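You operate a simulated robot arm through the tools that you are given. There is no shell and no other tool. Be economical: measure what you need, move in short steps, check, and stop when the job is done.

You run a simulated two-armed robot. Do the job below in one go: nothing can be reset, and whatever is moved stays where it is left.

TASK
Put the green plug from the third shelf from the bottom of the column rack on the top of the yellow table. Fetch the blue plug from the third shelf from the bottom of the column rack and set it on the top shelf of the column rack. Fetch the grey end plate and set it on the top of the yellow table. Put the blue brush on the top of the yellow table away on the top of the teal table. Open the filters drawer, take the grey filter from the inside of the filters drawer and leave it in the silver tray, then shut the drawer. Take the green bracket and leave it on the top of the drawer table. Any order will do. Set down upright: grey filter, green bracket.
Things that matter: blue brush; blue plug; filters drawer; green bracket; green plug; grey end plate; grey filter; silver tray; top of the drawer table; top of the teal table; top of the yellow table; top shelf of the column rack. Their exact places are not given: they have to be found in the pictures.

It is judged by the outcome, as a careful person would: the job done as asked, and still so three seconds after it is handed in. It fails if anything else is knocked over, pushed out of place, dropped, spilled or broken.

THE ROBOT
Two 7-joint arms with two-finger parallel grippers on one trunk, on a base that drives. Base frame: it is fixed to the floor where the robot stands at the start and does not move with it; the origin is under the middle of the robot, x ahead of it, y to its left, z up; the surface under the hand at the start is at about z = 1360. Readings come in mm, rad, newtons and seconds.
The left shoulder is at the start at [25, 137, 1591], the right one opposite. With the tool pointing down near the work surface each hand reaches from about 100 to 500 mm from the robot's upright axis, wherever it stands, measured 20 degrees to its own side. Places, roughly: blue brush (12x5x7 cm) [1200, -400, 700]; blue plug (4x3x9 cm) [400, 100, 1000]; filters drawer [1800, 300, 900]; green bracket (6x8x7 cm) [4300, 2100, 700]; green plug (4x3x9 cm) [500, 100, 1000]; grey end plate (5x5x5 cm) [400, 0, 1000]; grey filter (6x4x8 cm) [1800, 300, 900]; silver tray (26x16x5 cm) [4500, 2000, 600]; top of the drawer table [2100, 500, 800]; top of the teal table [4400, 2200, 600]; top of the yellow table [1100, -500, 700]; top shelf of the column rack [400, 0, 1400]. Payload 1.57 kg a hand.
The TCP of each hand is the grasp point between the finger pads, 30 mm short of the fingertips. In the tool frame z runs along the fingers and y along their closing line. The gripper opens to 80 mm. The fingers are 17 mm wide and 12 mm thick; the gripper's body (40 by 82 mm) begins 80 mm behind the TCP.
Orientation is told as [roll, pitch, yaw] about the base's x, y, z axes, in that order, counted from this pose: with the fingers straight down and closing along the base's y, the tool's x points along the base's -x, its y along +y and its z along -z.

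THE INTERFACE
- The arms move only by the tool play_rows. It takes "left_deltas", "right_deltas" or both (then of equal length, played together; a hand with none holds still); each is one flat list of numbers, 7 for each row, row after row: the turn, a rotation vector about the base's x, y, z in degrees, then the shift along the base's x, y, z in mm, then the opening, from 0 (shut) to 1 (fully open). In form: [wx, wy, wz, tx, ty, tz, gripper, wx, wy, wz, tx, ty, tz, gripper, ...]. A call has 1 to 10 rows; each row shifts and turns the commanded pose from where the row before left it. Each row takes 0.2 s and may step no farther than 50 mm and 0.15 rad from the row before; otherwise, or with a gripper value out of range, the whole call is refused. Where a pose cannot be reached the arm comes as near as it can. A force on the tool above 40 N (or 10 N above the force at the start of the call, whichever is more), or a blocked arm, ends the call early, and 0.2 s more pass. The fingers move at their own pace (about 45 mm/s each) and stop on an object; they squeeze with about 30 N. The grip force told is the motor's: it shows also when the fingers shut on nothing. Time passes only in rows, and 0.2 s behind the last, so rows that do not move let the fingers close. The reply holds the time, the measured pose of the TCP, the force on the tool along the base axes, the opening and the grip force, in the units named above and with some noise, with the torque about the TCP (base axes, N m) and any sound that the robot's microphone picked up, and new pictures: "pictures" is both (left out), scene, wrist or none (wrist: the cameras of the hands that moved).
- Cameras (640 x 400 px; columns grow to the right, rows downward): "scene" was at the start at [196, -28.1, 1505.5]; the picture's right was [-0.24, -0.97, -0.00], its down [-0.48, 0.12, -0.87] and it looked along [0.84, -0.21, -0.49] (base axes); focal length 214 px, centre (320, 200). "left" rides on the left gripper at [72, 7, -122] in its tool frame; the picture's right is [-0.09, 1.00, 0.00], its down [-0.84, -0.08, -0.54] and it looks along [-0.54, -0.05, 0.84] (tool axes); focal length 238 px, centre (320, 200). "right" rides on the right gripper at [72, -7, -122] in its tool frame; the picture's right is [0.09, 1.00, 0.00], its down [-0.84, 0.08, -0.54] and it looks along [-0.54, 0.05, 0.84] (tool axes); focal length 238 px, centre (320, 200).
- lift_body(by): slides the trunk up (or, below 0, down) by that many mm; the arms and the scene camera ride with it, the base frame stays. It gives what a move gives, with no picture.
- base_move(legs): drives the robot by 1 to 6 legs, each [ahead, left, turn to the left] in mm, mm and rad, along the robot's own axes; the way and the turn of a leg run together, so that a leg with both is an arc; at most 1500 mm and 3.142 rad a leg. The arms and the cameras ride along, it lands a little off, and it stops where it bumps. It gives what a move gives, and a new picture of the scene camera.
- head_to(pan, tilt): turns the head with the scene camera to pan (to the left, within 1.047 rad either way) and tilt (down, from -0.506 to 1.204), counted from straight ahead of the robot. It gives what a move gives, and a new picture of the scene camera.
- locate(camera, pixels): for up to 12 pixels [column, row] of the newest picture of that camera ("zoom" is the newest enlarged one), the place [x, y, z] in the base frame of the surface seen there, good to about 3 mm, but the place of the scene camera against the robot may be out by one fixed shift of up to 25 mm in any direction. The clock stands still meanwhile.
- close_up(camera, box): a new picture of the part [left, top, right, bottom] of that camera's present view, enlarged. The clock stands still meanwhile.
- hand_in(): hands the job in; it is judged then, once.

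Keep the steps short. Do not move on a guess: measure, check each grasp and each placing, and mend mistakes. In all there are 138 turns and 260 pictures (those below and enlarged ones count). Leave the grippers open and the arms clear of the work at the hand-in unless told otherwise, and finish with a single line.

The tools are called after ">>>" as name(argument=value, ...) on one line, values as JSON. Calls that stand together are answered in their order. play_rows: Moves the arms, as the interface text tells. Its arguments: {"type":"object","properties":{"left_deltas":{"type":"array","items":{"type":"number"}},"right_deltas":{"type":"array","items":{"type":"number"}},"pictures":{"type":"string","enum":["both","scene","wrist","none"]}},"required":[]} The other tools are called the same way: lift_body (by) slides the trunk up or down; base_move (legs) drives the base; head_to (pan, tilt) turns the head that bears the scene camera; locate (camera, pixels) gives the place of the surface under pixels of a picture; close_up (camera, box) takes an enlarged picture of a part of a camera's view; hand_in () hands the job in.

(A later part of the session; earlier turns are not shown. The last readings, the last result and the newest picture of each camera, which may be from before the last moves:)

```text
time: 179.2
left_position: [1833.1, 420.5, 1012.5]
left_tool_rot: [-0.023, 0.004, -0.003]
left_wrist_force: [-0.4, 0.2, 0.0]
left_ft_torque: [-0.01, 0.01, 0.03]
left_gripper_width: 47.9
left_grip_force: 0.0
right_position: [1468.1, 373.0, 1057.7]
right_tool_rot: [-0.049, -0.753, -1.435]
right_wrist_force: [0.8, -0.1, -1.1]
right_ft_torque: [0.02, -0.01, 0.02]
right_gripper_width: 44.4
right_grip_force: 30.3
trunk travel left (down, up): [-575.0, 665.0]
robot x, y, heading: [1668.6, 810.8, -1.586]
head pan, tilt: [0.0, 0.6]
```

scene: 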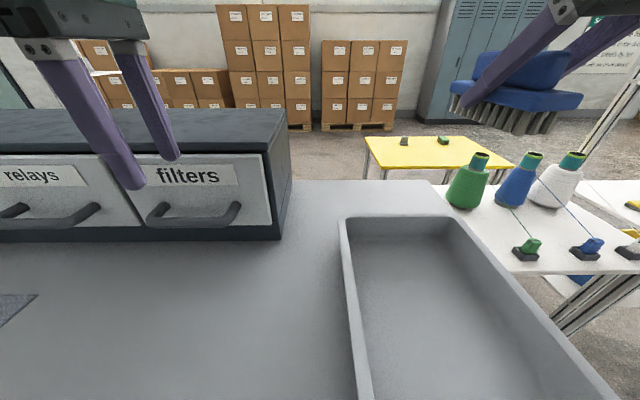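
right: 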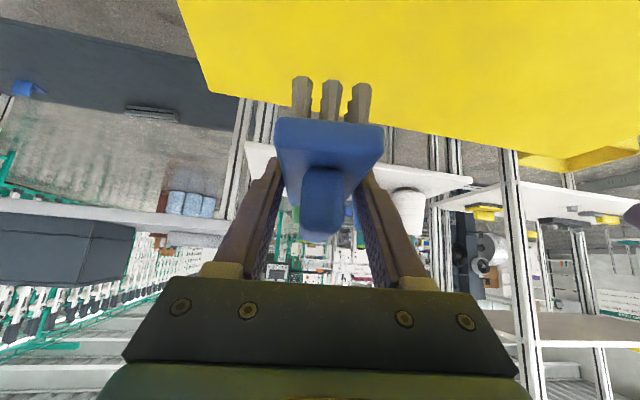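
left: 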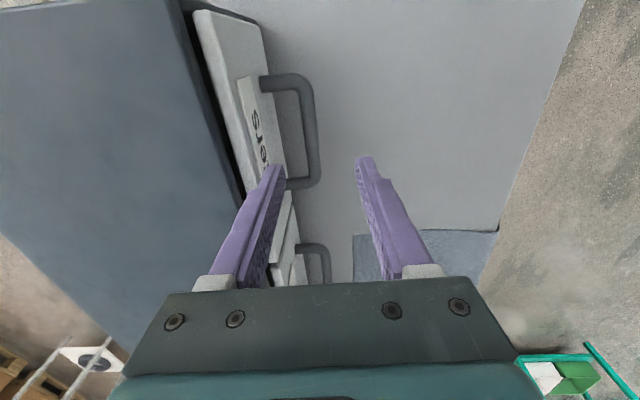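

>>> locate(camera="left", pixels=[[312, 120], [313, 150], [309, 95], [285, 110], [290, 130]])

>>> play_rows(left_deltas=[0, 0, 0, 0, -3, -30, 0.6, 0, 0, 0, 0, 0, -35, 0.6], pictures="wrist")

```text
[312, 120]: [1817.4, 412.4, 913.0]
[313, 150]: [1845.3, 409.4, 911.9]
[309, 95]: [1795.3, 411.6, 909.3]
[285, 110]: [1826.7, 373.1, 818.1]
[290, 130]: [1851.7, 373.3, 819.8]
```

```text
time: 179.8
left_position: [1831.9, 416.1, 946.4]
left_tool_rot: [-0.025, 0.005, -0.006]
left_wrist_force: [-1.1, 0.1, -0.5]
left_ft_torque: [0.0, -0.02, 0.03]
left_gripper_width: 48.3
left_grip_force: 0.1
right_position: [1469.3, 372.1, 1056.9]
right_tool_rot: [-0.049, -0.756, -1.433]
right_wrist_force: [0.6, 0.9, -1.0]
right_ft_torque: [0.0, 0.01, 0.02]
right_gripper_width: 44.2
right_grip_force: 30.0
trunk travel left (down, up): [-575.0, 665.0]
robot x, y, heading: [1670.7, 809.5, -1.584]
head pan, tilt: [0.0, 0.6]
```

left: 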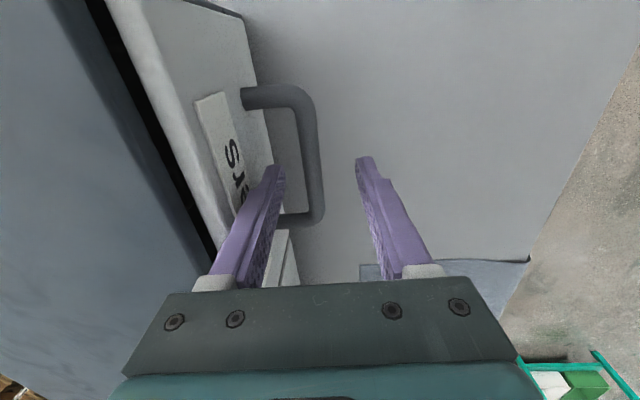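

The back finger is between panel and bar. I descend and close on the bar.

>>> play_rows(left_deltas=[0, 0, 0, 0, 0, -20, 0.6, 0, 0, 0, 0, 0, -18, 0.6, 0, 0, 0, 0, -5, 0, 0.4, 0, 0, 0, 0, 0, 0, 0.0, 0, 0, 0, 0, 0, 0, 0.0], pictures="wrist")

```text
time: 181.0
left_position: [1833.6, 410.9, 910.0]
left_tool_rot: [-0.024, 0.003, -0.005]
left_wrist_force: [-0.1, -1.9, -1.3]
left_ft_torque: [-0.04, 0.08, 0.31]
left_gripper_width: 13.7
left_grip_force: 20.2
right_position: [1468.3, 372.4, 1057.1]
right_tool_rot: [-0.049, -0.757, -1.432]
right_wrist_force: [-0.3, -0.2, -1.5]
right_ft_torque: [0.03, -0.02, 0.01]
right_gripper_width: 44.7
right_grip_force: 29.5
trunk travel left (down, up): [-575.0, 665.0]
robot x, y, heading: [1673.1, 804.6, -1.583]
head pan, tilt: [0.0, 0.6]
```

left: 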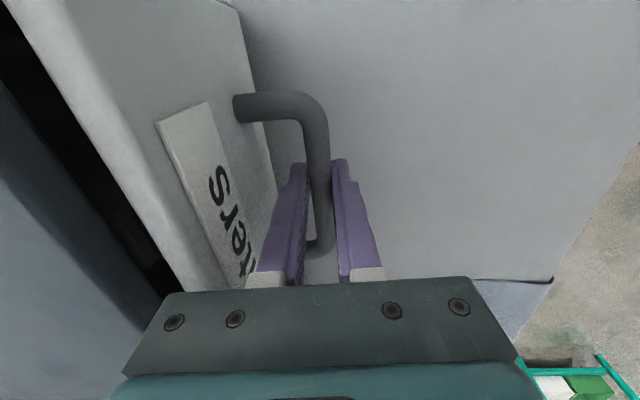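

The bar is clamped (13.7 mm). Now I pull the drawer out along +y in small steps.

>>> play_rows(left_deltas=[0, 0, 0, 0, 10, 0, 0, 0, 0, 0, 0, 15, 0, 0, 0, 0, 0, 0, 20, 0, 0, 0, 0, 0, 0, 20, 0, 0, 0, 0, 0, 0, 20, 0, 0, 0, 0, 0, 0, 20, 0, 0, 0, 0, 0, 0, 20, 0, 0], pictures="both")

```text
time: 182.6
left_position: [1832.1, 537.5, 908.7]
left_tool_rot: [-0.027, 0.005, -0.004]
left_wrist_force: [-6.9, 0.0, 19.4]
left_ft_torque: [-0.05, 0.02, 0.42]
left_gripper_width: 13.7
left_grip_force: 30.1
right_position: [1467.9, 372.1, 1058.5]
right_tool_rot: [-0.048, -0.757, -1.431]
right_wrist_force: [0.3, -0.5, -1.7]
right_ft_torque: [0.01, -0.01, -0.03]
right_gripper_width: 44.5
right_grip_force: 29.8
trunk travel left (down, up): [-575.0, 665.0]
robot x, y, heading: [1670.3, 807.0, -1.583]
head pan, tilt: [0.0, 0.6]
```

scene: 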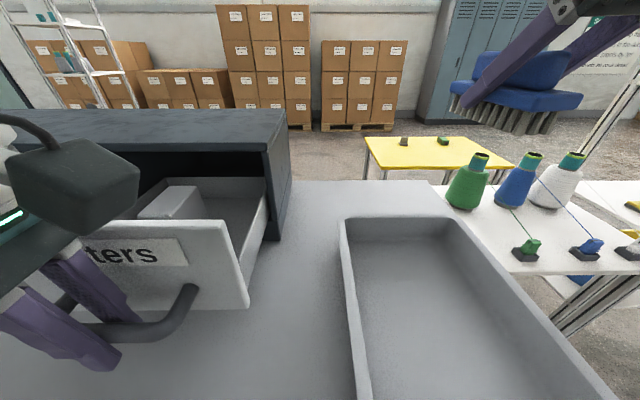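
left: 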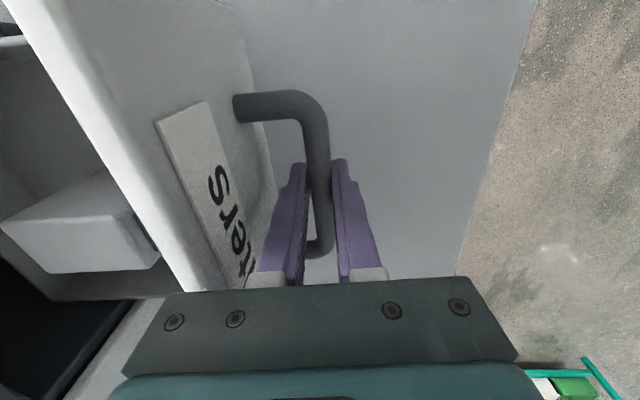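

The drawer opened 127 mm and the grey filter is visible inside. I measure it.

>>> locate(camera="left", pixels=[[90, 210], [60, 220], [130, 215], [105, 175], [10, 225], [50, 270], [150, 265], [30, 40], [60, 100], [120, 250]])

>>> close_up(camera="left", box=[0, 20, 240, 320])

>>> close_up(camera="scene", box=[60, 140, 300, 290])

```text
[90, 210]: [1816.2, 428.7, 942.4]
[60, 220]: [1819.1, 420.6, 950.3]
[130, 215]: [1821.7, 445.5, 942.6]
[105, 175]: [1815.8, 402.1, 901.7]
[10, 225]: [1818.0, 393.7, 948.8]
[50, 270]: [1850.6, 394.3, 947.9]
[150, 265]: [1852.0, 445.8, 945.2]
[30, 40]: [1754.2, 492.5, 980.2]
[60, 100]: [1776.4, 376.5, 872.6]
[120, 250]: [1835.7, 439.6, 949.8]
```

```text
1.33 times, centred on (120, 170) of left
```

zoom: 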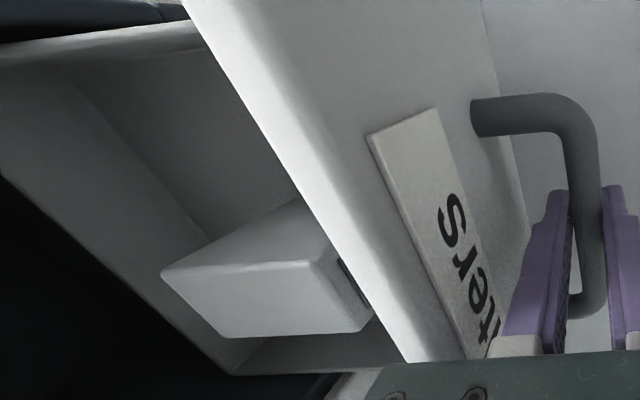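

```text
2.67 times, centred on (180, 215) of scene
```

zoom: 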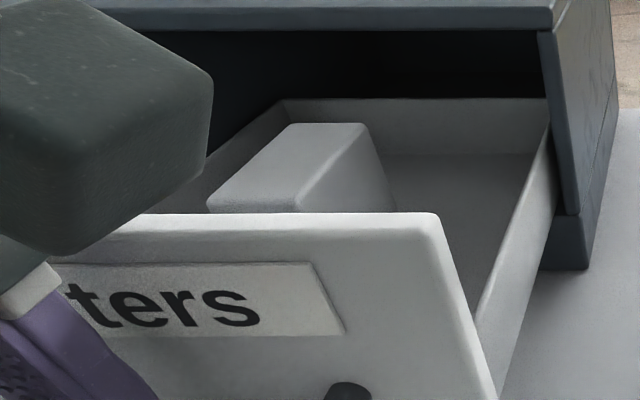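

Filter top z≈949, x 1816–1852, y 394–446. I pull 30 mm more for clearance, release the handle and rise.

>>> play_rows(left_deltas=[0, 0, 0, 0, 15, 0, 0, 0, 0, 0, 0, 15, 0, 0, 0, 0, 0, 0, 0, 0, 0, 0, 0, 0, 0, 0, 0, 0.6, 0, 0, 0, 0, 0, 0, 0.6, 0, 0, 0, 0, -2, 40, 0.6, 0, 0, 0, 0, 0, 45, 0.6, 0, 0, 0, 0, 0, 45, 0.6], pictures="wrist")

>>> play_rows(left_deltas=[0, 0, -8.5, 0, 0, 0, 0.9, 0, 0, -8.5, 0, 0, 0, 0.9, 0, 0, -8.5, 0, 0, 0, 0.9, 0, 0, -8.5, 0, 0, 0, 0.9, 0, 0, -8.5, 0, 0, 0, 0.9, 0, 0, -8.5, 0, 0, 0, 0.9, 0, 0, -8.5, 0, 0, 0, 0.9, 0, 0, -8.5, 0, 0, 0, 0.9, 0, 0, -8.5, 0, 0, 0, 0.9, 0, 0, -8.5, 0, 0, 0, 0.9], pictures="both")

```text
time: 184.4
left_position: [1837.6, 566.4, 1031.7]
left_tool_rot: [-0.009, -0.003, -0.01]
left_wrist_force: [-0.8, 0.9, 0.3]
left_ft_torque: [0.01, 0.03, -0.01]
left_gripper_width: 48.1
left_grip_force: 0.1
left hand out of reach, approached as far as the arm can: row 8
right_position: [1468.7, 373.6, 1057.3]
right_tool_rot: [-0.049, -0.755, -1.435]
right_wrist_force: [0.3, 0.0, -1.0]
right_ft_torque: [-0.01, 0.03, -0.01]
right_gripper_width: 44.2
right_grip_force: 30.4
trunk travel left (down, up): [-575.0, 665.0]
robot x, y, heading: [1675.2, 805.3, -1.579]
head pan, tilt: [0.0, 0.6]
```

left: 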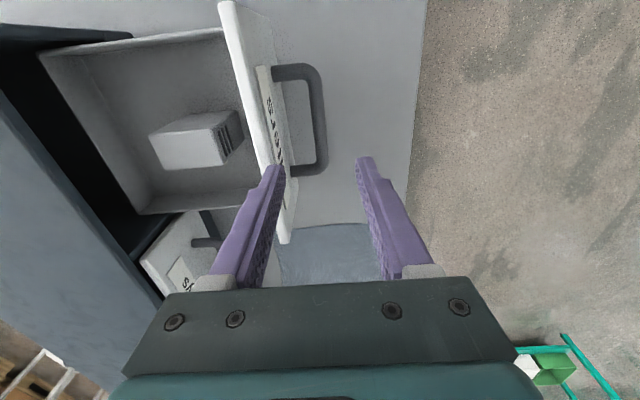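

```text
time: 186.6
left_position: [1837.3, 567.5, 1033.5]
left_tool_rot: [-0.011, 0.022, -1.508]
left_wrist_force: [-1.0, 0.0, 0.4]
left_ft_torque: [0.04, -0.02, 0.02]
left_gripper_width: 72.2
left_grip_force: 0.0
right_position: [1468.3, 372.7, 1058.3]
right_tool_rot: [-0.049, -0.756, -1.436]
right_wrist_force: [-0.1, 0.0, -0.7]
right_ft_torque: [0.01, -0.04, -0.02]
right_gripper_width: 44.5
right_grip_force: 30.2
trunk travel left (down, up): [-575.0, 665.0]
robot x, y, heading: [1671.2, 809.5, -1.581]
head pan, tilt: [0.0, 0.6]
```

scene: 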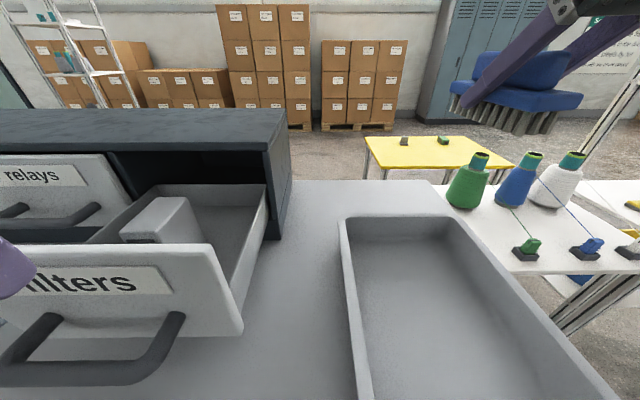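
left: 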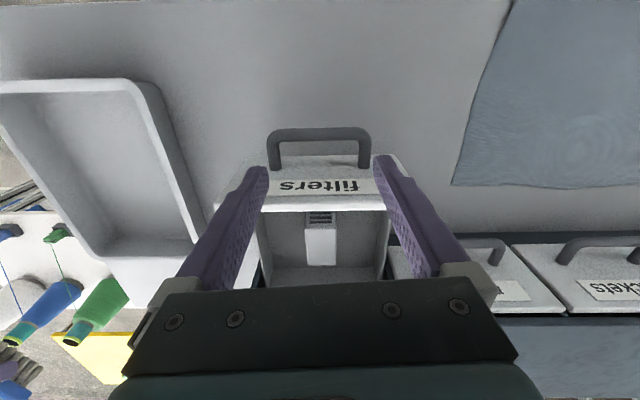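

>>> locate(camera="left", pixels=[[321, 240], [309, 235], [335, 235], [320, 258], [321, 228], [320, 218], [230, 300], [322, 208]])

```text
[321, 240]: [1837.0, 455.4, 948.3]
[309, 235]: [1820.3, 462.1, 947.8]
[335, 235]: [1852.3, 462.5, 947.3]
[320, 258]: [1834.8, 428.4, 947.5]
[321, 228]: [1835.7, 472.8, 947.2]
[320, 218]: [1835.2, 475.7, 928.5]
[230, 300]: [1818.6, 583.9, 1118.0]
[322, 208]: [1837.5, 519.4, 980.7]
```

Filter centre (1836,450), top z 947.5. I go over it and down.

>>> play_rows(left_deltas=[0, 0, 0, 0, -40, 0, 0.9, 0, 0, 0, 0, -40, 0, 0.9, 0, 0, 0, 0, -38, 0, 0.9, 0, 0, 0, 0, 0, -30, 0.9], pictures="wrist")

>>> locate(camera="left", pixels=[[320, 160], [300, 160], [340, 160], [320, 130], [320, 180]])

```text
time: 187.6
left_position: [1835.8, 441.9, 1008.7]
left_tool_rot: [-0.025, 0.004, -1.49]
left_wrist_force: [-0.1, 0.5, -0.5]
left_ft_torque: [0.02, -0.01, -0.01]
left_gripper_width: 71.8
left_grip_force: 0.1
right_position: [1469.1, 373.9, 1057.3]
right_tool_rot: [-0.048, -0.754, -1.433]
right_wrist_force: [0.4, 0.5, -1.3]
right_ft_torque: [0.0, 0.03, -0.04]
right_gripper_width: 44.3
right_grip_force: 29.6
trunk travel left (down, up): [-575.0, 665.0]
robot x, y, heading: [1672.3, 806.8, -1.581]
head pan, tilt: [0.0, 0.6]
```

left: 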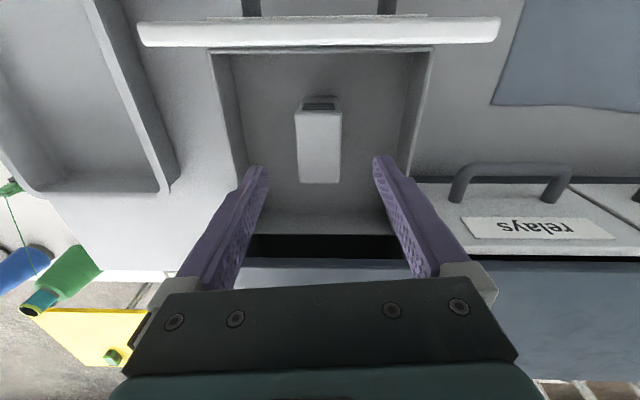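

```text
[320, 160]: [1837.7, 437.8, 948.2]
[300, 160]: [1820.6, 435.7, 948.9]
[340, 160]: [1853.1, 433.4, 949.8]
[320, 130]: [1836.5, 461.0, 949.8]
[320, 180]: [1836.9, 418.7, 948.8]
```

>>> play_rows(left_deltas=[0, 0, -4.5, 1, 4, -30, 0.9, 0, 0, 0, 0, 0, -30, 0.9, 0, 0, 0, 0, 0, -22, 0.9, 0, 0, 0, 0, 0, 0, 0.0, 0, 0, 0, 0, 0, 0, 0.0, 0, 0, 0, 0, 0, 0, 0.0, 0, 0, 0, 0, 0, 0, 0.0], pictures="wrist")

```text
time: 189.2
left_position: [1837.4, 448.6, 925.8]
left_tool_rot: [-0.024, 0.003, -1.565]
left_wrist_force: [-0.7, -0.3, -0.5]
left_ft_torque: [0.01, -0.02, -0.02]
left_gripper_width: 35.8
left_grip_force: 30.4
right_position: [1468.4, 373.0, 1057.8]
right_tool_rot: [-0.05, -0.754, -1.434]
right_wrist_force: [0.9, 0.7, -0.8]
right_ft_torque: [0.01, -0.02, -0.03]
right_gripper_width: 44.3
right_grip_force: 30.0
trunk travel left (down, up): [-575.0, 665.0]
robot x, y, heading: [1675.6, 808.8, -1.577]
head pan, tilt: [0.0, 0.6]
```

left: 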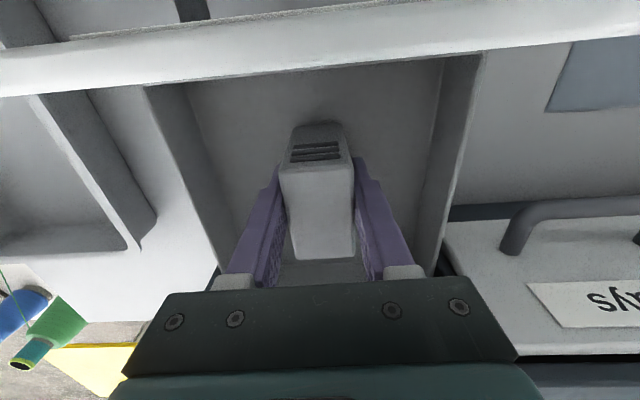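

Filter gripped (36 mm). I read the drawer floor height for the later placing, then lift.

>>> locate(camera="left", pixels=[[240, 150], [400, 150], [320, 125], [322, 215]])

>>> play_rows(left_deltas=[0, 0, 0, 0, 0, 30, 0, 0, 0, 0, 0, 0, 40, 0, 0, 0, 0, 0, 0, 45, 0], pictures="both")

```text
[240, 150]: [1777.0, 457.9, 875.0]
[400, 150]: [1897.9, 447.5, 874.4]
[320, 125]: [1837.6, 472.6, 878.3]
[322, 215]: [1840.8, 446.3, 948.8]
```

```text
time: 190.0
left_position: [1838.9, 446.3, 1041.9]
left_tool_rot: [-0.024, 0.003, -1.567]
left_wrist_force: [0.2, 0.7, -0.6]
left_ft_torque: [0.01, -0.01, 0.01]
left_gripper_width: 35.4
left_grip_force: 30.0
right_position: [1468.6, 374.2, 1057.8]
right_tool_rot: [-0.047, -0.756, -1.435]
right_wrist_force: [0.2, -0.2, -1.6]
right_ft_torque: [0.02, 0.0, 0.01]
right_gripper_width: 44.5
right_grip_force: 29.9
trunk travel left (down, up): [-575.0, 665.0]
robot x, y, heading: [1670.1, 810.7, -1.58]
head pan, tilt: [0.0, 0.6]
```

scene: 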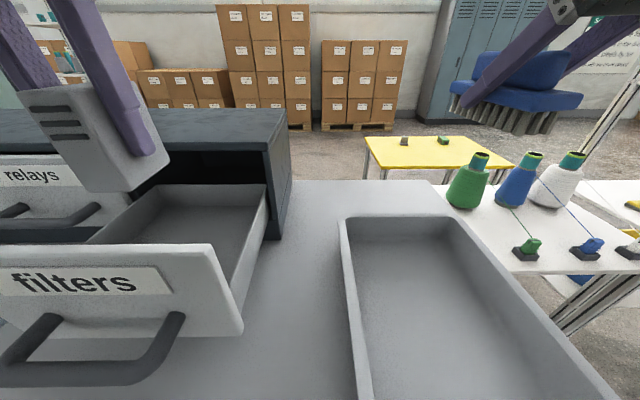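
left: 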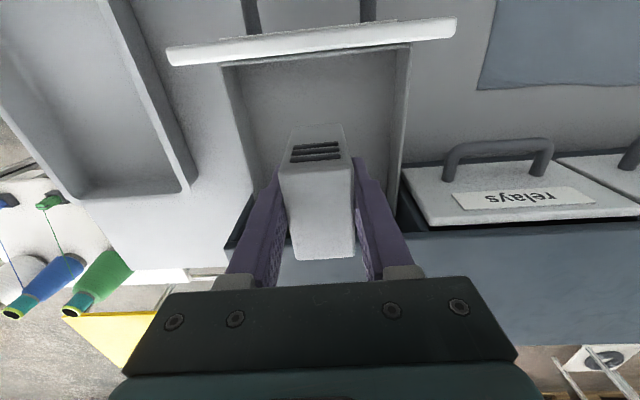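

Filter held; its bottom is 51 mm below the TCP. Both hands are full, so I'll shut the drawer when I return with the bracket. I raise, back away and turn towards the teal table.

>>> lift_body(by=120)

>>> base_move(legs=[[-600, 0, 0], [0, 0, 1.58], [600, 0, 0]])

>>> head_to(pan=0.15, tilt=0.35)

```text
time: 191.5
left_position: [1837.6, 446.3, 1160.6]
left_tool_rot: [-0.026, 0.005, -1.564]
left_wrist_force: [-0.1, 0.0, -1.8]
left_ft_torque: [0.03, 0.0, 0.02]
left_gripper_width: 35.5
left_grip_force: 29.7
right_position: [1468.5, 373.0, 1176.2]
right_tool_rot: [-0.049, -0.756, -1.434]
right_wrist_force: [-0.4, -0.4, -0.2]
right_ft_torque: [0.0, 0.0, -0.03]
right_gripper_width: 44.5
right_grip_force: 30.2
trunk travel left (down, up): [-695.0, 545.0]
robot x, y, heading: [1670.9, 807.9, -1.581]
head pan, tilt: [0.0, 0.6]
```

```text
time: 201.8
left_position: [2635.8, 1597.0, 1160.0]
left_tool_rot: [-0.025, 0.003, 0.029]
left_wrist_force: [-1.0, 1.3, -1.1]
left_ft_torque: [0.01, 0.03, -0.01]
left_gripper_width: 35.4
left_grip_force: 30.1
right_position: [2716.5, 1229.9, 1177.8]
right_tool_rot: [-0.05, -0.754, 0.161]
right_wrist_force: [0.4, 0.3, -1.3]
right_ft_torque: [0.05, 0.04, 0.0]
right_gripper_width: 44.4
right_grip_force: 30.6
trunk travel left (down, up): [-695.0, 545.0]
robot x, y, heading: [2276.9, 1421.0, 0.013]
head pan, tilt: [0.0, 0.6]
```

scene: 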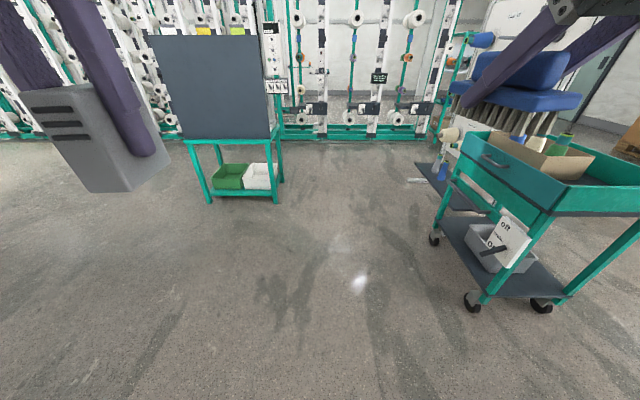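

```text
time: 202.6
left_position: [2635.5, 1598.2, 1160.5]
left_tool_rot: [-0.023, 0.002, 0.028]
left_wrist_force: [-0.6, 0.2, -1.7]
left_ft_torque: [0.02, 0.03, 0.01]
left_gripper_width: 35.2
left_grip_force: 30.1
right_position: [2717.5, 1230.8, 1177.4]
right_tool_rot: [-0.05, -0.754, 0.162]
right_wrist_force: [0.3, 0.6, -1.5]
right_ft_torque: [-0.03, 0.02, 0.01]
right_gripper_width: 44.6
right_grip_force: 30.2
trunk travel left (down, up): [-695.0, 545.0]
robot x, y, heading: [2280.2, 1420.0, 0.013]
head pan, tilt: [0.15, 0.351]
```

scene: 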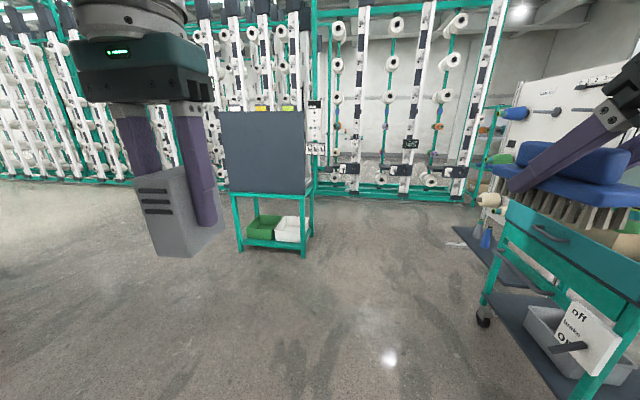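

The teal table has a board on its west side. I measure it and the space around it.

>>> locate(camera="scene", pixels=[[222, 114], [303, 112], [240, 250], [302, 256], [313, 235], [306, 190], [232, 192], [320, 180], [385, 195], [450, 200], [180, 180], [482, 320]])

>>> close_up(camera="scene", box=[200, 90, 400, 270])

```text
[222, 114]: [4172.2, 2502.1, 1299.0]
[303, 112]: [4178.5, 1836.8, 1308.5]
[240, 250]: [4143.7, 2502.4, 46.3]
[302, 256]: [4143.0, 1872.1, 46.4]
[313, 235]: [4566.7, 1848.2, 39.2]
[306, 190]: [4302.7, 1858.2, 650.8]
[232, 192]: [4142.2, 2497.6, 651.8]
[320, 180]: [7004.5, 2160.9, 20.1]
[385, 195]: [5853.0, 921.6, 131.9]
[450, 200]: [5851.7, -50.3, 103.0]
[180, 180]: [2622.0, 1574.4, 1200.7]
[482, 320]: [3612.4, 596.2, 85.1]
```

```text
2.22 times, centred on (300, 180) of scene
```

zoom: 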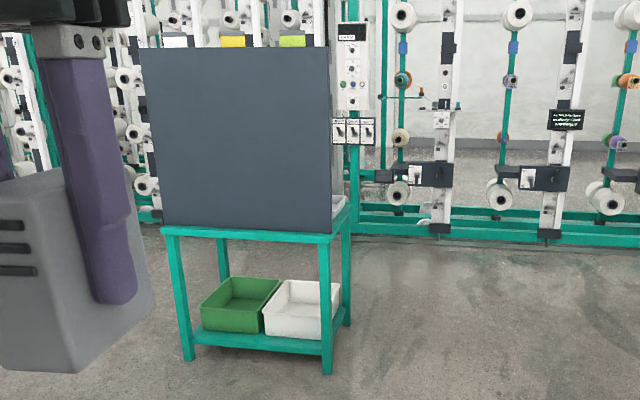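

The table spans x 4143–4570, y 1850–2500, open on the east side. I drive past on the south and look at it from the south-east.

>>> base_move(legs=[[0, -150, 0], [1400, 0, 0], [1300, 0, 0], [0, 0, 1.57]])

>>> head_to(pan=0.3, tilt=0.5)

```text
time: 220.3
left_position: [4753.9, 1643.1, 1160.5]
left_tool_rot: [-0.025, 0.004, 1.639]
left_wrist_force: [0.1, 0.7, -1.3]
left_ft_torque: [-0.04, 0.0, 0.02]
left_gripper_width: 35.6
left_grip_force: 29.4
right_position: [5116.0, 1738.6, 1177.8]
right_tool_rot: [-0.047, -0.756, 1.771]
right_wrist_force: [0.1, 0.5, -1.8]
right_ft_torque: [-0.01, 0.02, -0.01]
right_gripper_width: 44.3
right_grip_force: 30.0
trunk travel left (down, up): [-695.0, 545.0]
robot x, y, heading: [4940.2, 1293.0, 1.622]
head pan, tilt: [0.15, 0.351]
```

scene: 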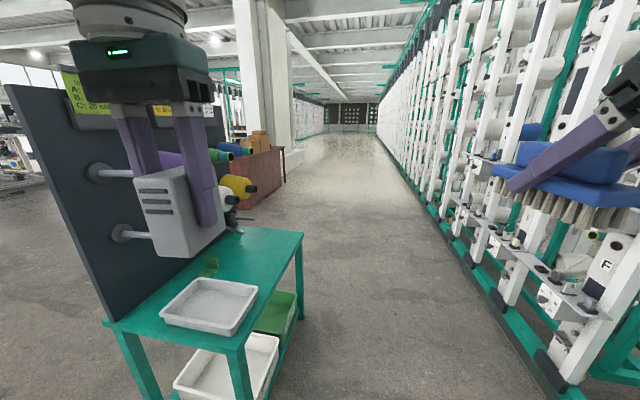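

```text
time: 221.0
left_position: [4752.1, 1642.7, 1160.6]
left_tool_rot: [-0.024, 0.004, 1.638]
left_wrist_force: [0.5, 0.6, -1.1]
left_ft_torque: [-0.04, 0.02, -0.02]
left_gripper_width: 35.5
left_grip_force: 29.2
right_position: [5115.6, 1738.4, 1177.4]
right_tool_rot: [-0.046, -0.755, 1.773]
right_wrist_force: [0.0, 0.6, -1.3]
right_ft_torque: [-0.05, 0.0, 0.0]
right_gripper_width: 44.5
right_grip_force: 29.3
trunk travel left (down, up): [-695.0, 545.0]
robot x, y, heading: [4945.3, 1290.2, 1.623]
head pan, tilt: [0.3, 0.499]
```

scene: 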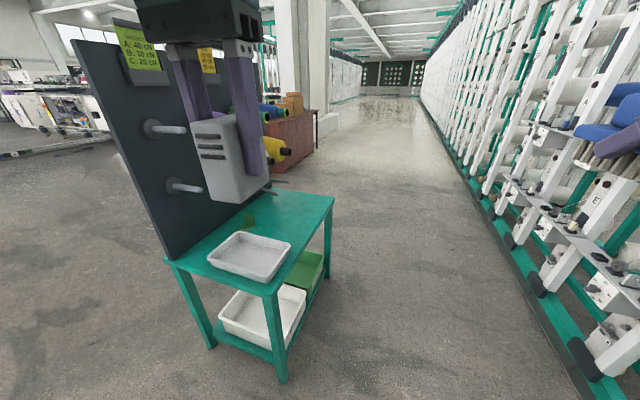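

>>> locate(camera="scene", pixels=[[238, 232], [290, 248], [262, 282], [208, 258], [250, 258], [249, 218], [255, 205], [330, 200], [190, 188], [185, 128], [285, 150], [285, 215]])

>>> close_up(camera="scene", box=[120, 90, 360, 300])

```text
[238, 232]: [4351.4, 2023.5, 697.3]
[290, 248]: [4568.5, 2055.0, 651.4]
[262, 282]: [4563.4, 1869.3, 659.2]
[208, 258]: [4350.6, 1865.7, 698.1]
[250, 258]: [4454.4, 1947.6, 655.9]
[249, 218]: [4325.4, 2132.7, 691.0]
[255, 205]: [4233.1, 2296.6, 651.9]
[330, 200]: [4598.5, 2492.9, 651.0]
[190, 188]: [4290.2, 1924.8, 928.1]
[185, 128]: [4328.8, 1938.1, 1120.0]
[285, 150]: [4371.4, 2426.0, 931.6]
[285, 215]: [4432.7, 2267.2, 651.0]
```

```text
1.90 times, centred on (240, 195) of scene
```

zoom: 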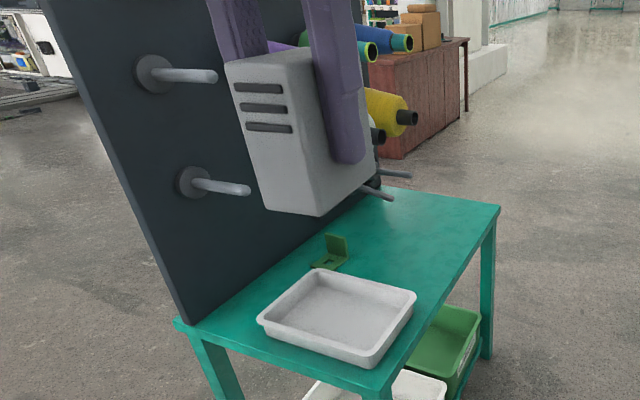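

>>> locate(camera="scene", pixels=[[510, 270], [545, 320], [460, 180], [570, 370], [600, 330]])

```text
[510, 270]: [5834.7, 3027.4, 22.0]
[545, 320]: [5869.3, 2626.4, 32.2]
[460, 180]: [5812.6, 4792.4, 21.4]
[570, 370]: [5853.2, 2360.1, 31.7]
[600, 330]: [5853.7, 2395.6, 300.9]
```

The creel is at x≥5800, so the aisle is wide. I drive to (5080,2135), turn to face west, then lower the trunk before closing in.

>>> base_move(legs=[[0, -220, 0], [840, 0, 0], [0, 0, 1.52]])

>>> lift_body(by=-390)

>>> head_to(pan=0, tilt=0.5)

```text
time: 230.5
left_position: [4759.9, 1967.4, 1160.3]
left_tool_rot: [-0.024, 0.006, -3.112]
left_wrist_force: [0.0, 0.1, -1.6]
left_ft_torque: [-0.03, -0.01, -0.01]
left_gripper_width: 35.6
left_grip_force: 30.2
right_position: [4678.6, 2334.7, 1177.1]
right_tool_rot: [-0.049, -0.755, -2.98]
right_wrist_force: [0.5, 0.0, -1.3]
right_ft_torque: [0.0, 0.02, 0.04]
right_gripper_width: 44.5
right_grip_force: 30.6
trunk travel left (down, up): [-695.0, 545.0]
robot x, y, heading: [5119.2, 2144.9, -3.134]
head pan, tilt: [0.3, 0.499]
```

scene: 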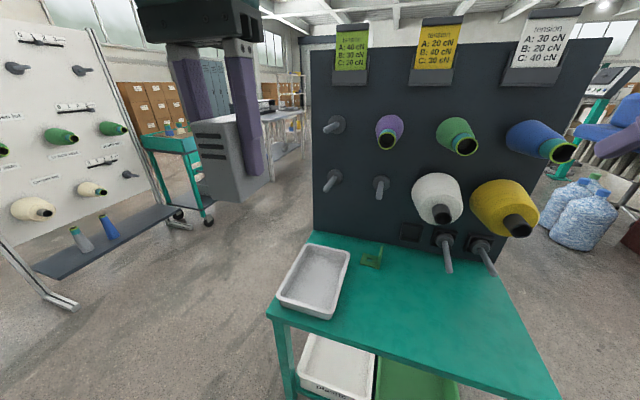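

```text
time: 234.3
left_position: [4760.2, 1967.6, 770.4]
left_tool_rot: [-0.023, 0.004, -3.114]
left_wrist_force: [0.0, 0.3, -1.8]
left_ft_torque: [-0.02, 0.01, -0.02]
left_gripper_width: 35.3
left_grip_force: 29.8
right_position: [4679.4, 2334.7, 787.5]
right_tool_rot: [-0.049, -0.754, -2.982]
right_wrist_force: [0.3, -0.1, -1.2]
right_ft_torque: [-0.02, -0.03, 0.0]
right_gripper_width: 44.2
right_grip_force: 30.3
trunk travel left (down, up): [-305.0, 935.0]
robot x, y, heading: [5113.5, 2145.2, -3.127]
head pan, tilt: [0.3, 0.499]
```

```text
time: 235.1
left_position: [4759.4, 1967.8, 771.5]
left_tool_rot: [-0.025, 0.003, -3.111]
left_wrist_force: [-0.4, 0.4, -0.3]
left_ft_torque: [-0.02, -0.03, 0.0]
left_gripper_width: 35.6
left_grip_force: 30.3
right_position: [4678.4, 2335.0, 787.8]
right_tool_rot: [-0.049, -0.755, -2.98]
right_wrist_force: [0.5, 0.0, -1.9]
right_ft_torque: [0.04, -0.01, -0.01]
right_gripper_width: 44.6
right_grip_force: 29.6
trunk travel left (down, up): [-305.0, 935.0]
robot x, y, heading: [5120.0, 2146.4, -3.124]
head pan, tilt: [0.0, 0.499]
```

scene: 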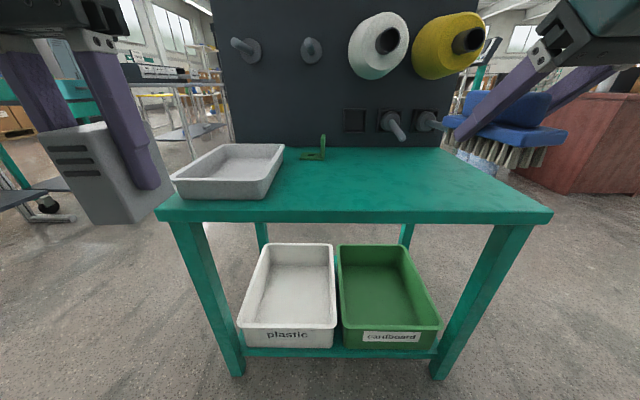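

>>> locate(camera="scene", pixels=[[401, 138], [390, 120], [440, 125], [190, 170], [270, 145], [262, 190], [178, 192], [232, 170], [312, 157], [323, 147], [545, 215], [400, 190]])

>>> close_up(camera="scene", box=[160, 100, 480, 230])

```text
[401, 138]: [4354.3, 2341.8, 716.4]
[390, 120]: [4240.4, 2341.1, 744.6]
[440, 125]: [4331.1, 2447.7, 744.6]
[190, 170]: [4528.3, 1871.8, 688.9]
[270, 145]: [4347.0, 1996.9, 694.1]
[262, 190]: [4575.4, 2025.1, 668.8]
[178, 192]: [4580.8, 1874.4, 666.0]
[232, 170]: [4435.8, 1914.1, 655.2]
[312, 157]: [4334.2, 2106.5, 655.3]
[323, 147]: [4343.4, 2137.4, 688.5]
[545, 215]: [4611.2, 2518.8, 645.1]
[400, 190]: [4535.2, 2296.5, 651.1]
```

```text
2.00 times, centred on (320, 165) of scene
```

zoom: 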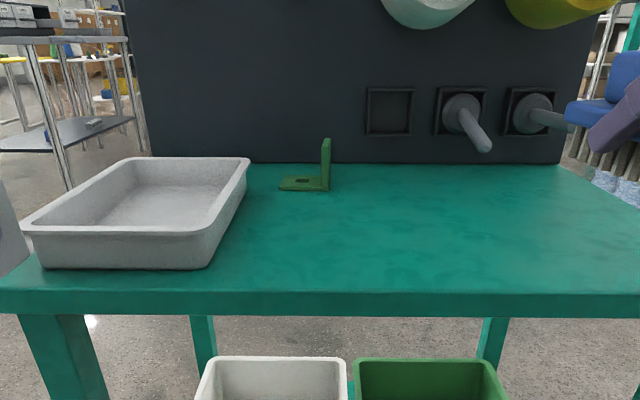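

Tray: x 4347–4580, y 1870–2030, rim z≈673, floor ≈635. Table z≈630. Low pegs reach x 4354, so the brush goes in front of them at x≈4480, y≈2335. I advance 190.

>>> base_move(legs=[[190, 0, 0]])

>>> play_rows(right_deltas=[0, 0, 0, 0, -10, -40, 0, 0, 0, 0, 0, -10, -40, 0], pictures="both")

>>> locate(camera="right", pixels=[[200, 60], [450, 60], [330, 50], [480, 120]])

```text
time: 236.6
left_position: [4568.5, 1965.3, 770.1]
left_tool_rot: [-0.024, 0.005, -3.112]
left_wrist_force: [0.0, -0.8, -0.3]
left_ft_torque: [0.03, -0.04, -0.03]
left_gripper_width: 35.4
left_grip_force: 29.8
right_position: [4486.6, 2332.4, 787.2]
right_tool_rot: [-0.049, -0.754, -2.981]
right_wrist_force: [-0.3, -0.5, -0.8]
right_ft_torque: [-0.03, -0.04, -0.03]
right_gripper_width: 44.2
right_grip_force: 30.3
trunk travel left (down, up): [-305.0, 935.0]
robot x, y, heading: [4925.5, 2143.8, -3.129]
head pan, tilt: [0.0, 0.499]
```

scene: 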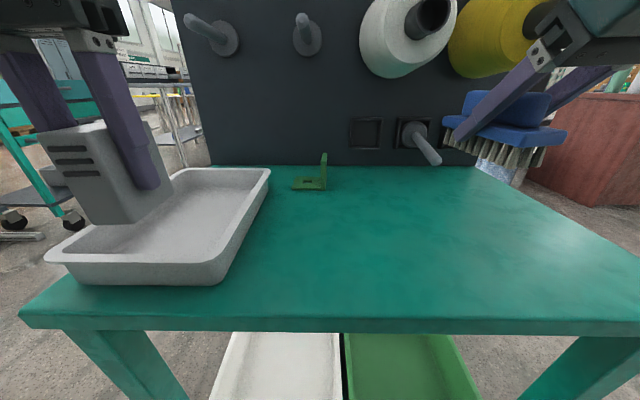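

```text
time: 237.2
left_position: [4568.2, 1964.6, 769.2]
left_tool_rot: [-0.022, 0.006, -3.111]
left_wrist_force: [0.5, -0.2, -0.7]
left_ft_torque: [-0.02, -0.05, 0.02]
left_gripper_width: 35.8
left_grip_force: 29.8
right_position: [4487.7, 2311.1, 705.7]
right_tool_rot: [-0.049, -0.754, -2.982]
right_wrist_force: [0.1, 0.4, -0.6]
right_ft_torque: [-0.02, 0.01, 0.0]
right_gripper_width: 44.6
right_grip_force: 30.1
trunk travel left (down, up): [-305.0, 935.0]
robot x, y, heading: [4924.9, 2139.7, -3.131]
head pan, tilt: [0.0, 0.499]
```

scene: 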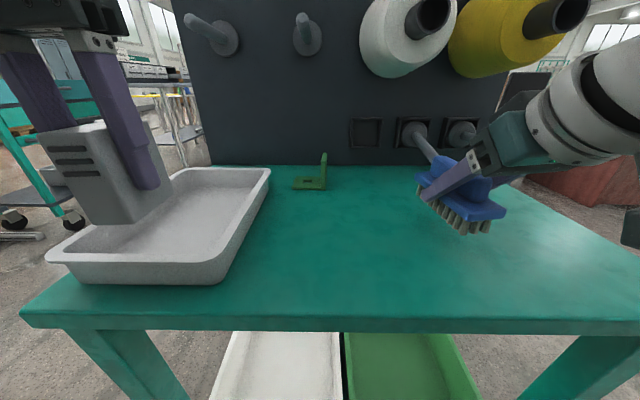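
right: 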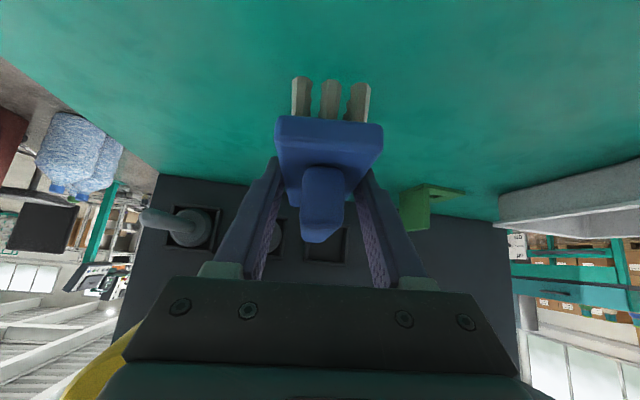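

```text
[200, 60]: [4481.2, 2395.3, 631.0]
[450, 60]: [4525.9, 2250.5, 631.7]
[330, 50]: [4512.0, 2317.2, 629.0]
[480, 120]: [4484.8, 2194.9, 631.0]
```

Table z 630.5. I lower the brush 35 mm and release.

>>> play_rows(right_deltas=[0, 0, 0, 0, 0, -20, 0, 0, 0, 0, 0, 0, -13, 0, 0, 0, 0, 0, 0, -2, 0, 0, 0, 0, 0, 0, 0, 0, 0, 0, 0, 0, 0, 0, 0.8, 0, 0, 0, 0, 0, 0, 1], pictures="wrist")

```text
time: 238.6
left_position: [4568.0, 1965.9, 771.2]
left_tool_rot: [-0.025, 0.003, -3.111]
left_wrist_force: [0.4, -0.3, -0.7]
left_ft_torque: [0.0, 0.0, 0.01]
left_gripper_width: 35.5
left_grip_force: 29.9
right_position: [4486.1, 2312.9, 672.1]
right_tool_rot: [-0.048, -0.753, -2.981]
right_wrist_force: [0.7, -0.2, 0.4]
right_ft_torque: [-0.02, 0.01, -0.02]
right_gripper_width: 79.9
right_grip_force: 0.1
trunk travel left (down, up): [-305.0, 935.0]
robot x, y, heading: [4926.0, 2138.1, -3.129]
head pan, tilt: [0.0, 0.499]
```

right: 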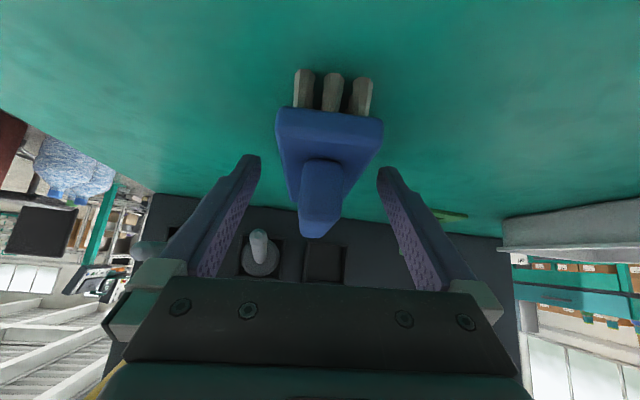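

Brush released and standing. I raise the right hand away and move the left (filter) hand forward over the tray.

>>> play_rows(right_deltas=[0, 0, 0, 0, 0, 30, 1, 0, 0, 0, 10, 0, 40, 1, 0, 0, 0, 10, 0, 30, 1, 0, 0, 0, 0, 0, 0, 1], left_deltas=[0, 0, 0, -30, -5, 0, 0, 0, 0, 0, -30, -5, 0, 0, 0, 0, 0, -30, -5, 0, 0, 0, 0, 0, -15, 0, 0, 0], pictures="both")

>>> locate(camera="left", pixels=[[240, 100], [400, 100], [320, 60], [220, 180], [420, 180]])

```text
time: 239.6
left_position: [4461.9, 1950.1, 770.7]
left_tool_rot: [-0.023, 0.004, -3.113]
left_wrist_force: [-0.3, 0.4, -1.1]
left_ft_torque: [0.0, 0.01, 0.01]
left_gripper_width: 35.6
left_grip_force: 29.9
right_position: [4506.5, 2312.5, 773.6]
right_tool_rot: [-0.05, -0.753, -2.981]
right_wrist_force: [0.5, 0.4, 0.1]
right_ft_torque: [-0.02, 0.03, 0.01]
right_gripper_width: 80.0
right_grip_force: 0.1
trunk travel left (down, up): [-305.0, 935.0]
robot x, y, heading: [4923.8, 2143.9, -3.134]
head pan, tilt: [0.0, 0.499]
```

scene: 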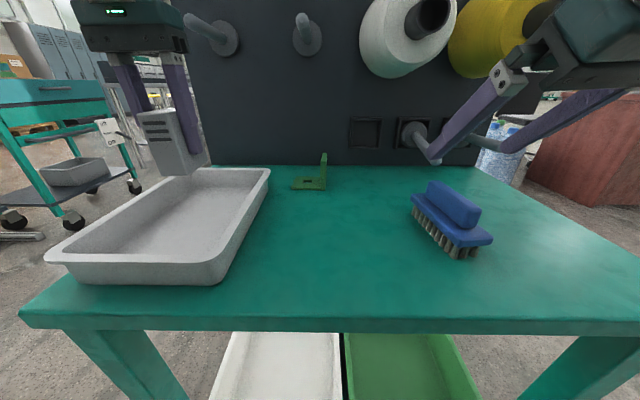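
right: 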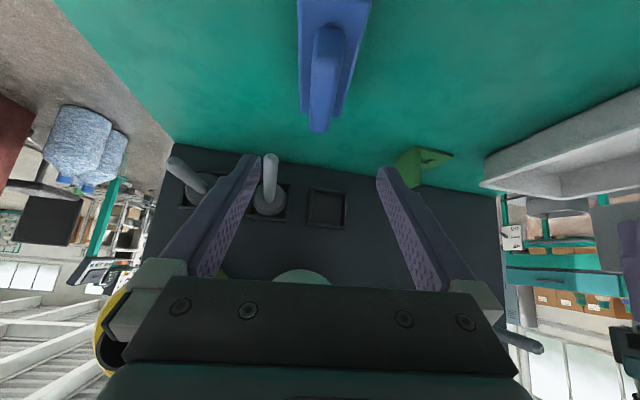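
left: 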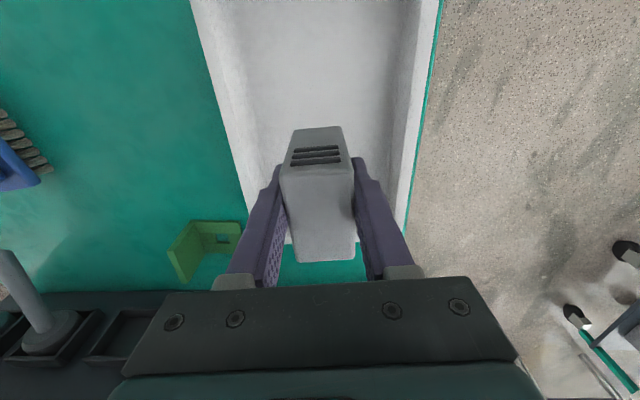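

```text
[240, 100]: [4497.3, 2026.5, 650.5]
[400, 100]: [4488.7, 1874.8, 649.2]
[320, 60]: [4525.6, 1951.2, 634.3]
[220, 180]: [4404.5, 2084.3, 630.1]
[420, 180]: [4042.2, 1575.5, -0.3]
```

The filter is centred over the tray (floor z 634). I lower it 84 mm and release.

>>> play_rows(left_deltas=[0, 0, 0, 0, 0, -35, 0, 0, 0, 0, 0, 0, -35, 0, 0, 0, 0, 0, 0, -12, 0, 0, 0, 0, 0, 0, -2, 0, 0, 0, 0, 0, 0, 0, 0, 0, 0, 0, 0, 0, 0, 0.7, 0, 0, 0, 0, 0, 0, 0.7], pictures="both")

```text
time: 241.2
left_position: [4463.4, 1950.9, 686.8]
left_tool_rot: [-0.024, 0.004, -3.113]
left_wrist_force: [-0.1, 0.4, 0.5]
left_ft_torque: [-0.04, 0.01, 0.02]
left_gripper_width: 56.1
left_grip_force: 0.0
right_position: [4506.2, 2310.7, 772.8]
right_tool_rot: [-0.049, -0.755, -2.98]
right_wrist_force: [0.2, 0.0, -0.5]
right_ft_torque: [-0.05, -0.02, 0.01]
right_gripper_width: 80.4
right_grip_force: 0.0
trunk travel left (down, up): [-305.0, 935.0]
robot x, y, heading: [4925.7, 2144.5, -3.128]
head pan, tilt: [0.0, 0.499]
```

scene: 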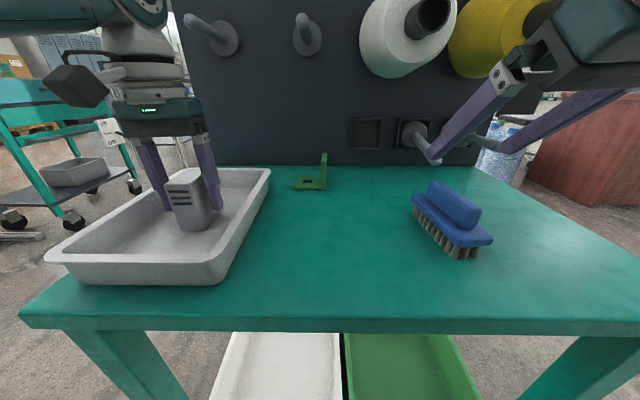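
left: 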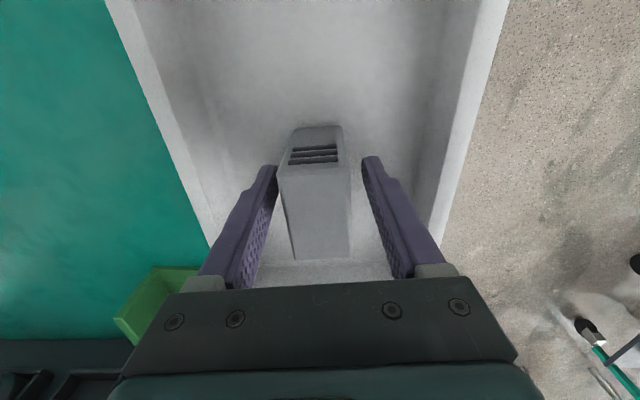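

The filter stands in the tray. I raise the left hand and bring the right hand towards the bracket to measure it.

>>> play_rows(left_deltas=[0, 0, 0, 0, 0, 45, 0.7, 0, 0, 0, 0, 0, 45, 0.7, 0, 0, 0, 20, 0, 45, 0.7, 0, 0, 0, 30, 0, 10, 0.7], right_deltas=[0, 0, 0, -5, -40, 0, 1, 0, 0, -3, -10, -40, 0, 1, 0, 0, -3, -10, -40, 0, 1, 0, 0, -3, -10, -20, 0, 1], pictures="both")

```text
time: 242.2
left_position: [4516.0, 1949.9, 832.2]
left_tool_rot: [-0.023, 0.004, -3.111]
left_wrist_force: [0.7, 0.0, 1.2]
left_ft_torque: [0.0, -0.03, -0.01]
left_gripper_width: 56.1
left_grip_force: 0.1
right_position: [4471.8, 2170.4, 771.9]
right_tool_rot: [-0.05, -0.755, -3.14]
right_wrist_force: [0.8, 0.0, -0.3]
right_ft_torque: [-0.01, 0.0, 0.01]
right_gripper_width: 80.1
right_grip_force: 0.1
trunk travel left (down, up): [-305.0, 935.0]
robot x, y, heading: [4927.7, 2142.0, -3.128]
head pan, tilt: [0.0, 0.499]
```

scene: 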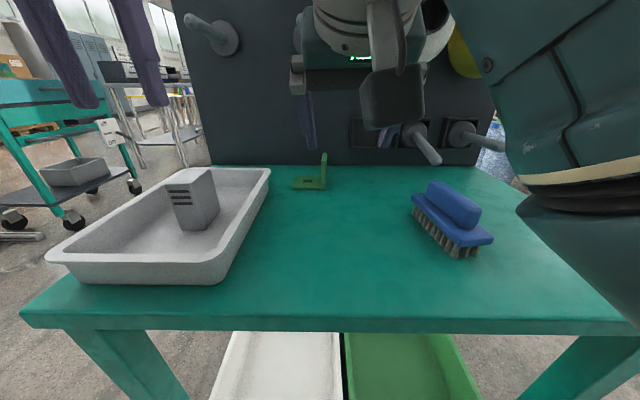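
right: 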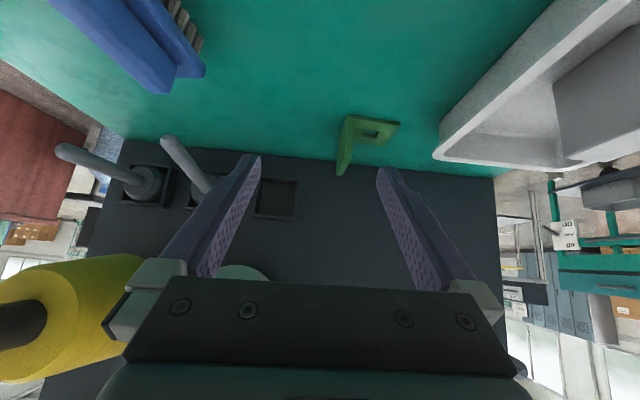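
left: 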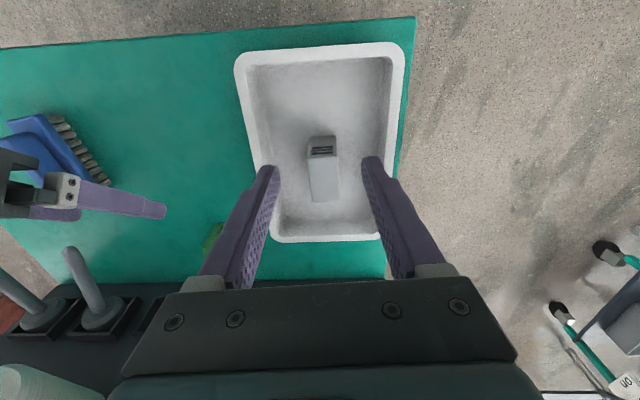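

>>> close_up(camera="right", box=[300, 90, 440, 190])

>>> locate(camera="right", pixels=[[345, 130], [343, 150], [342, 168], [350, 118], [398, 124], [385, 143], [348, 155], [365, 120]])

```text
4.00 times, centred on (370, 140) of right
```

zoom: 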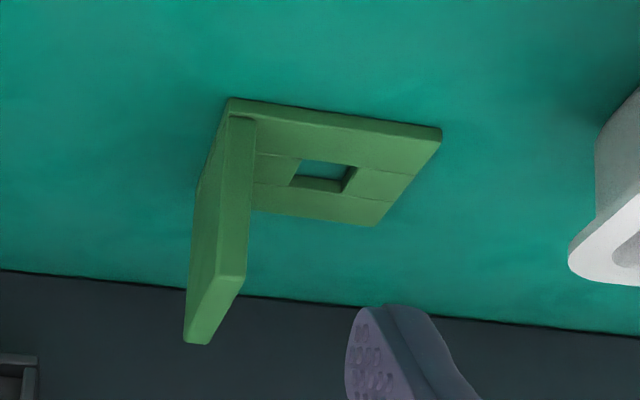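

```text
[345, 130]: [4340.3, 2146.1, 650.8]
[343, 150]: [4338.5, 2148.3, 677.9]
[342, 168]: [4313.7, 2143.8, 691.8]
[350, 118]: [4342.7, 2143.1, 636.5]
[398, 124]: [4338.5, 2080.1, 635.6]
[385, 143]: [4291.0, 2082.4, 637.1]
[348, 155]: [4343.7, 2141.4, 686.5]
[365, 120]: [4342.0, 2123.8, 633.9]
```

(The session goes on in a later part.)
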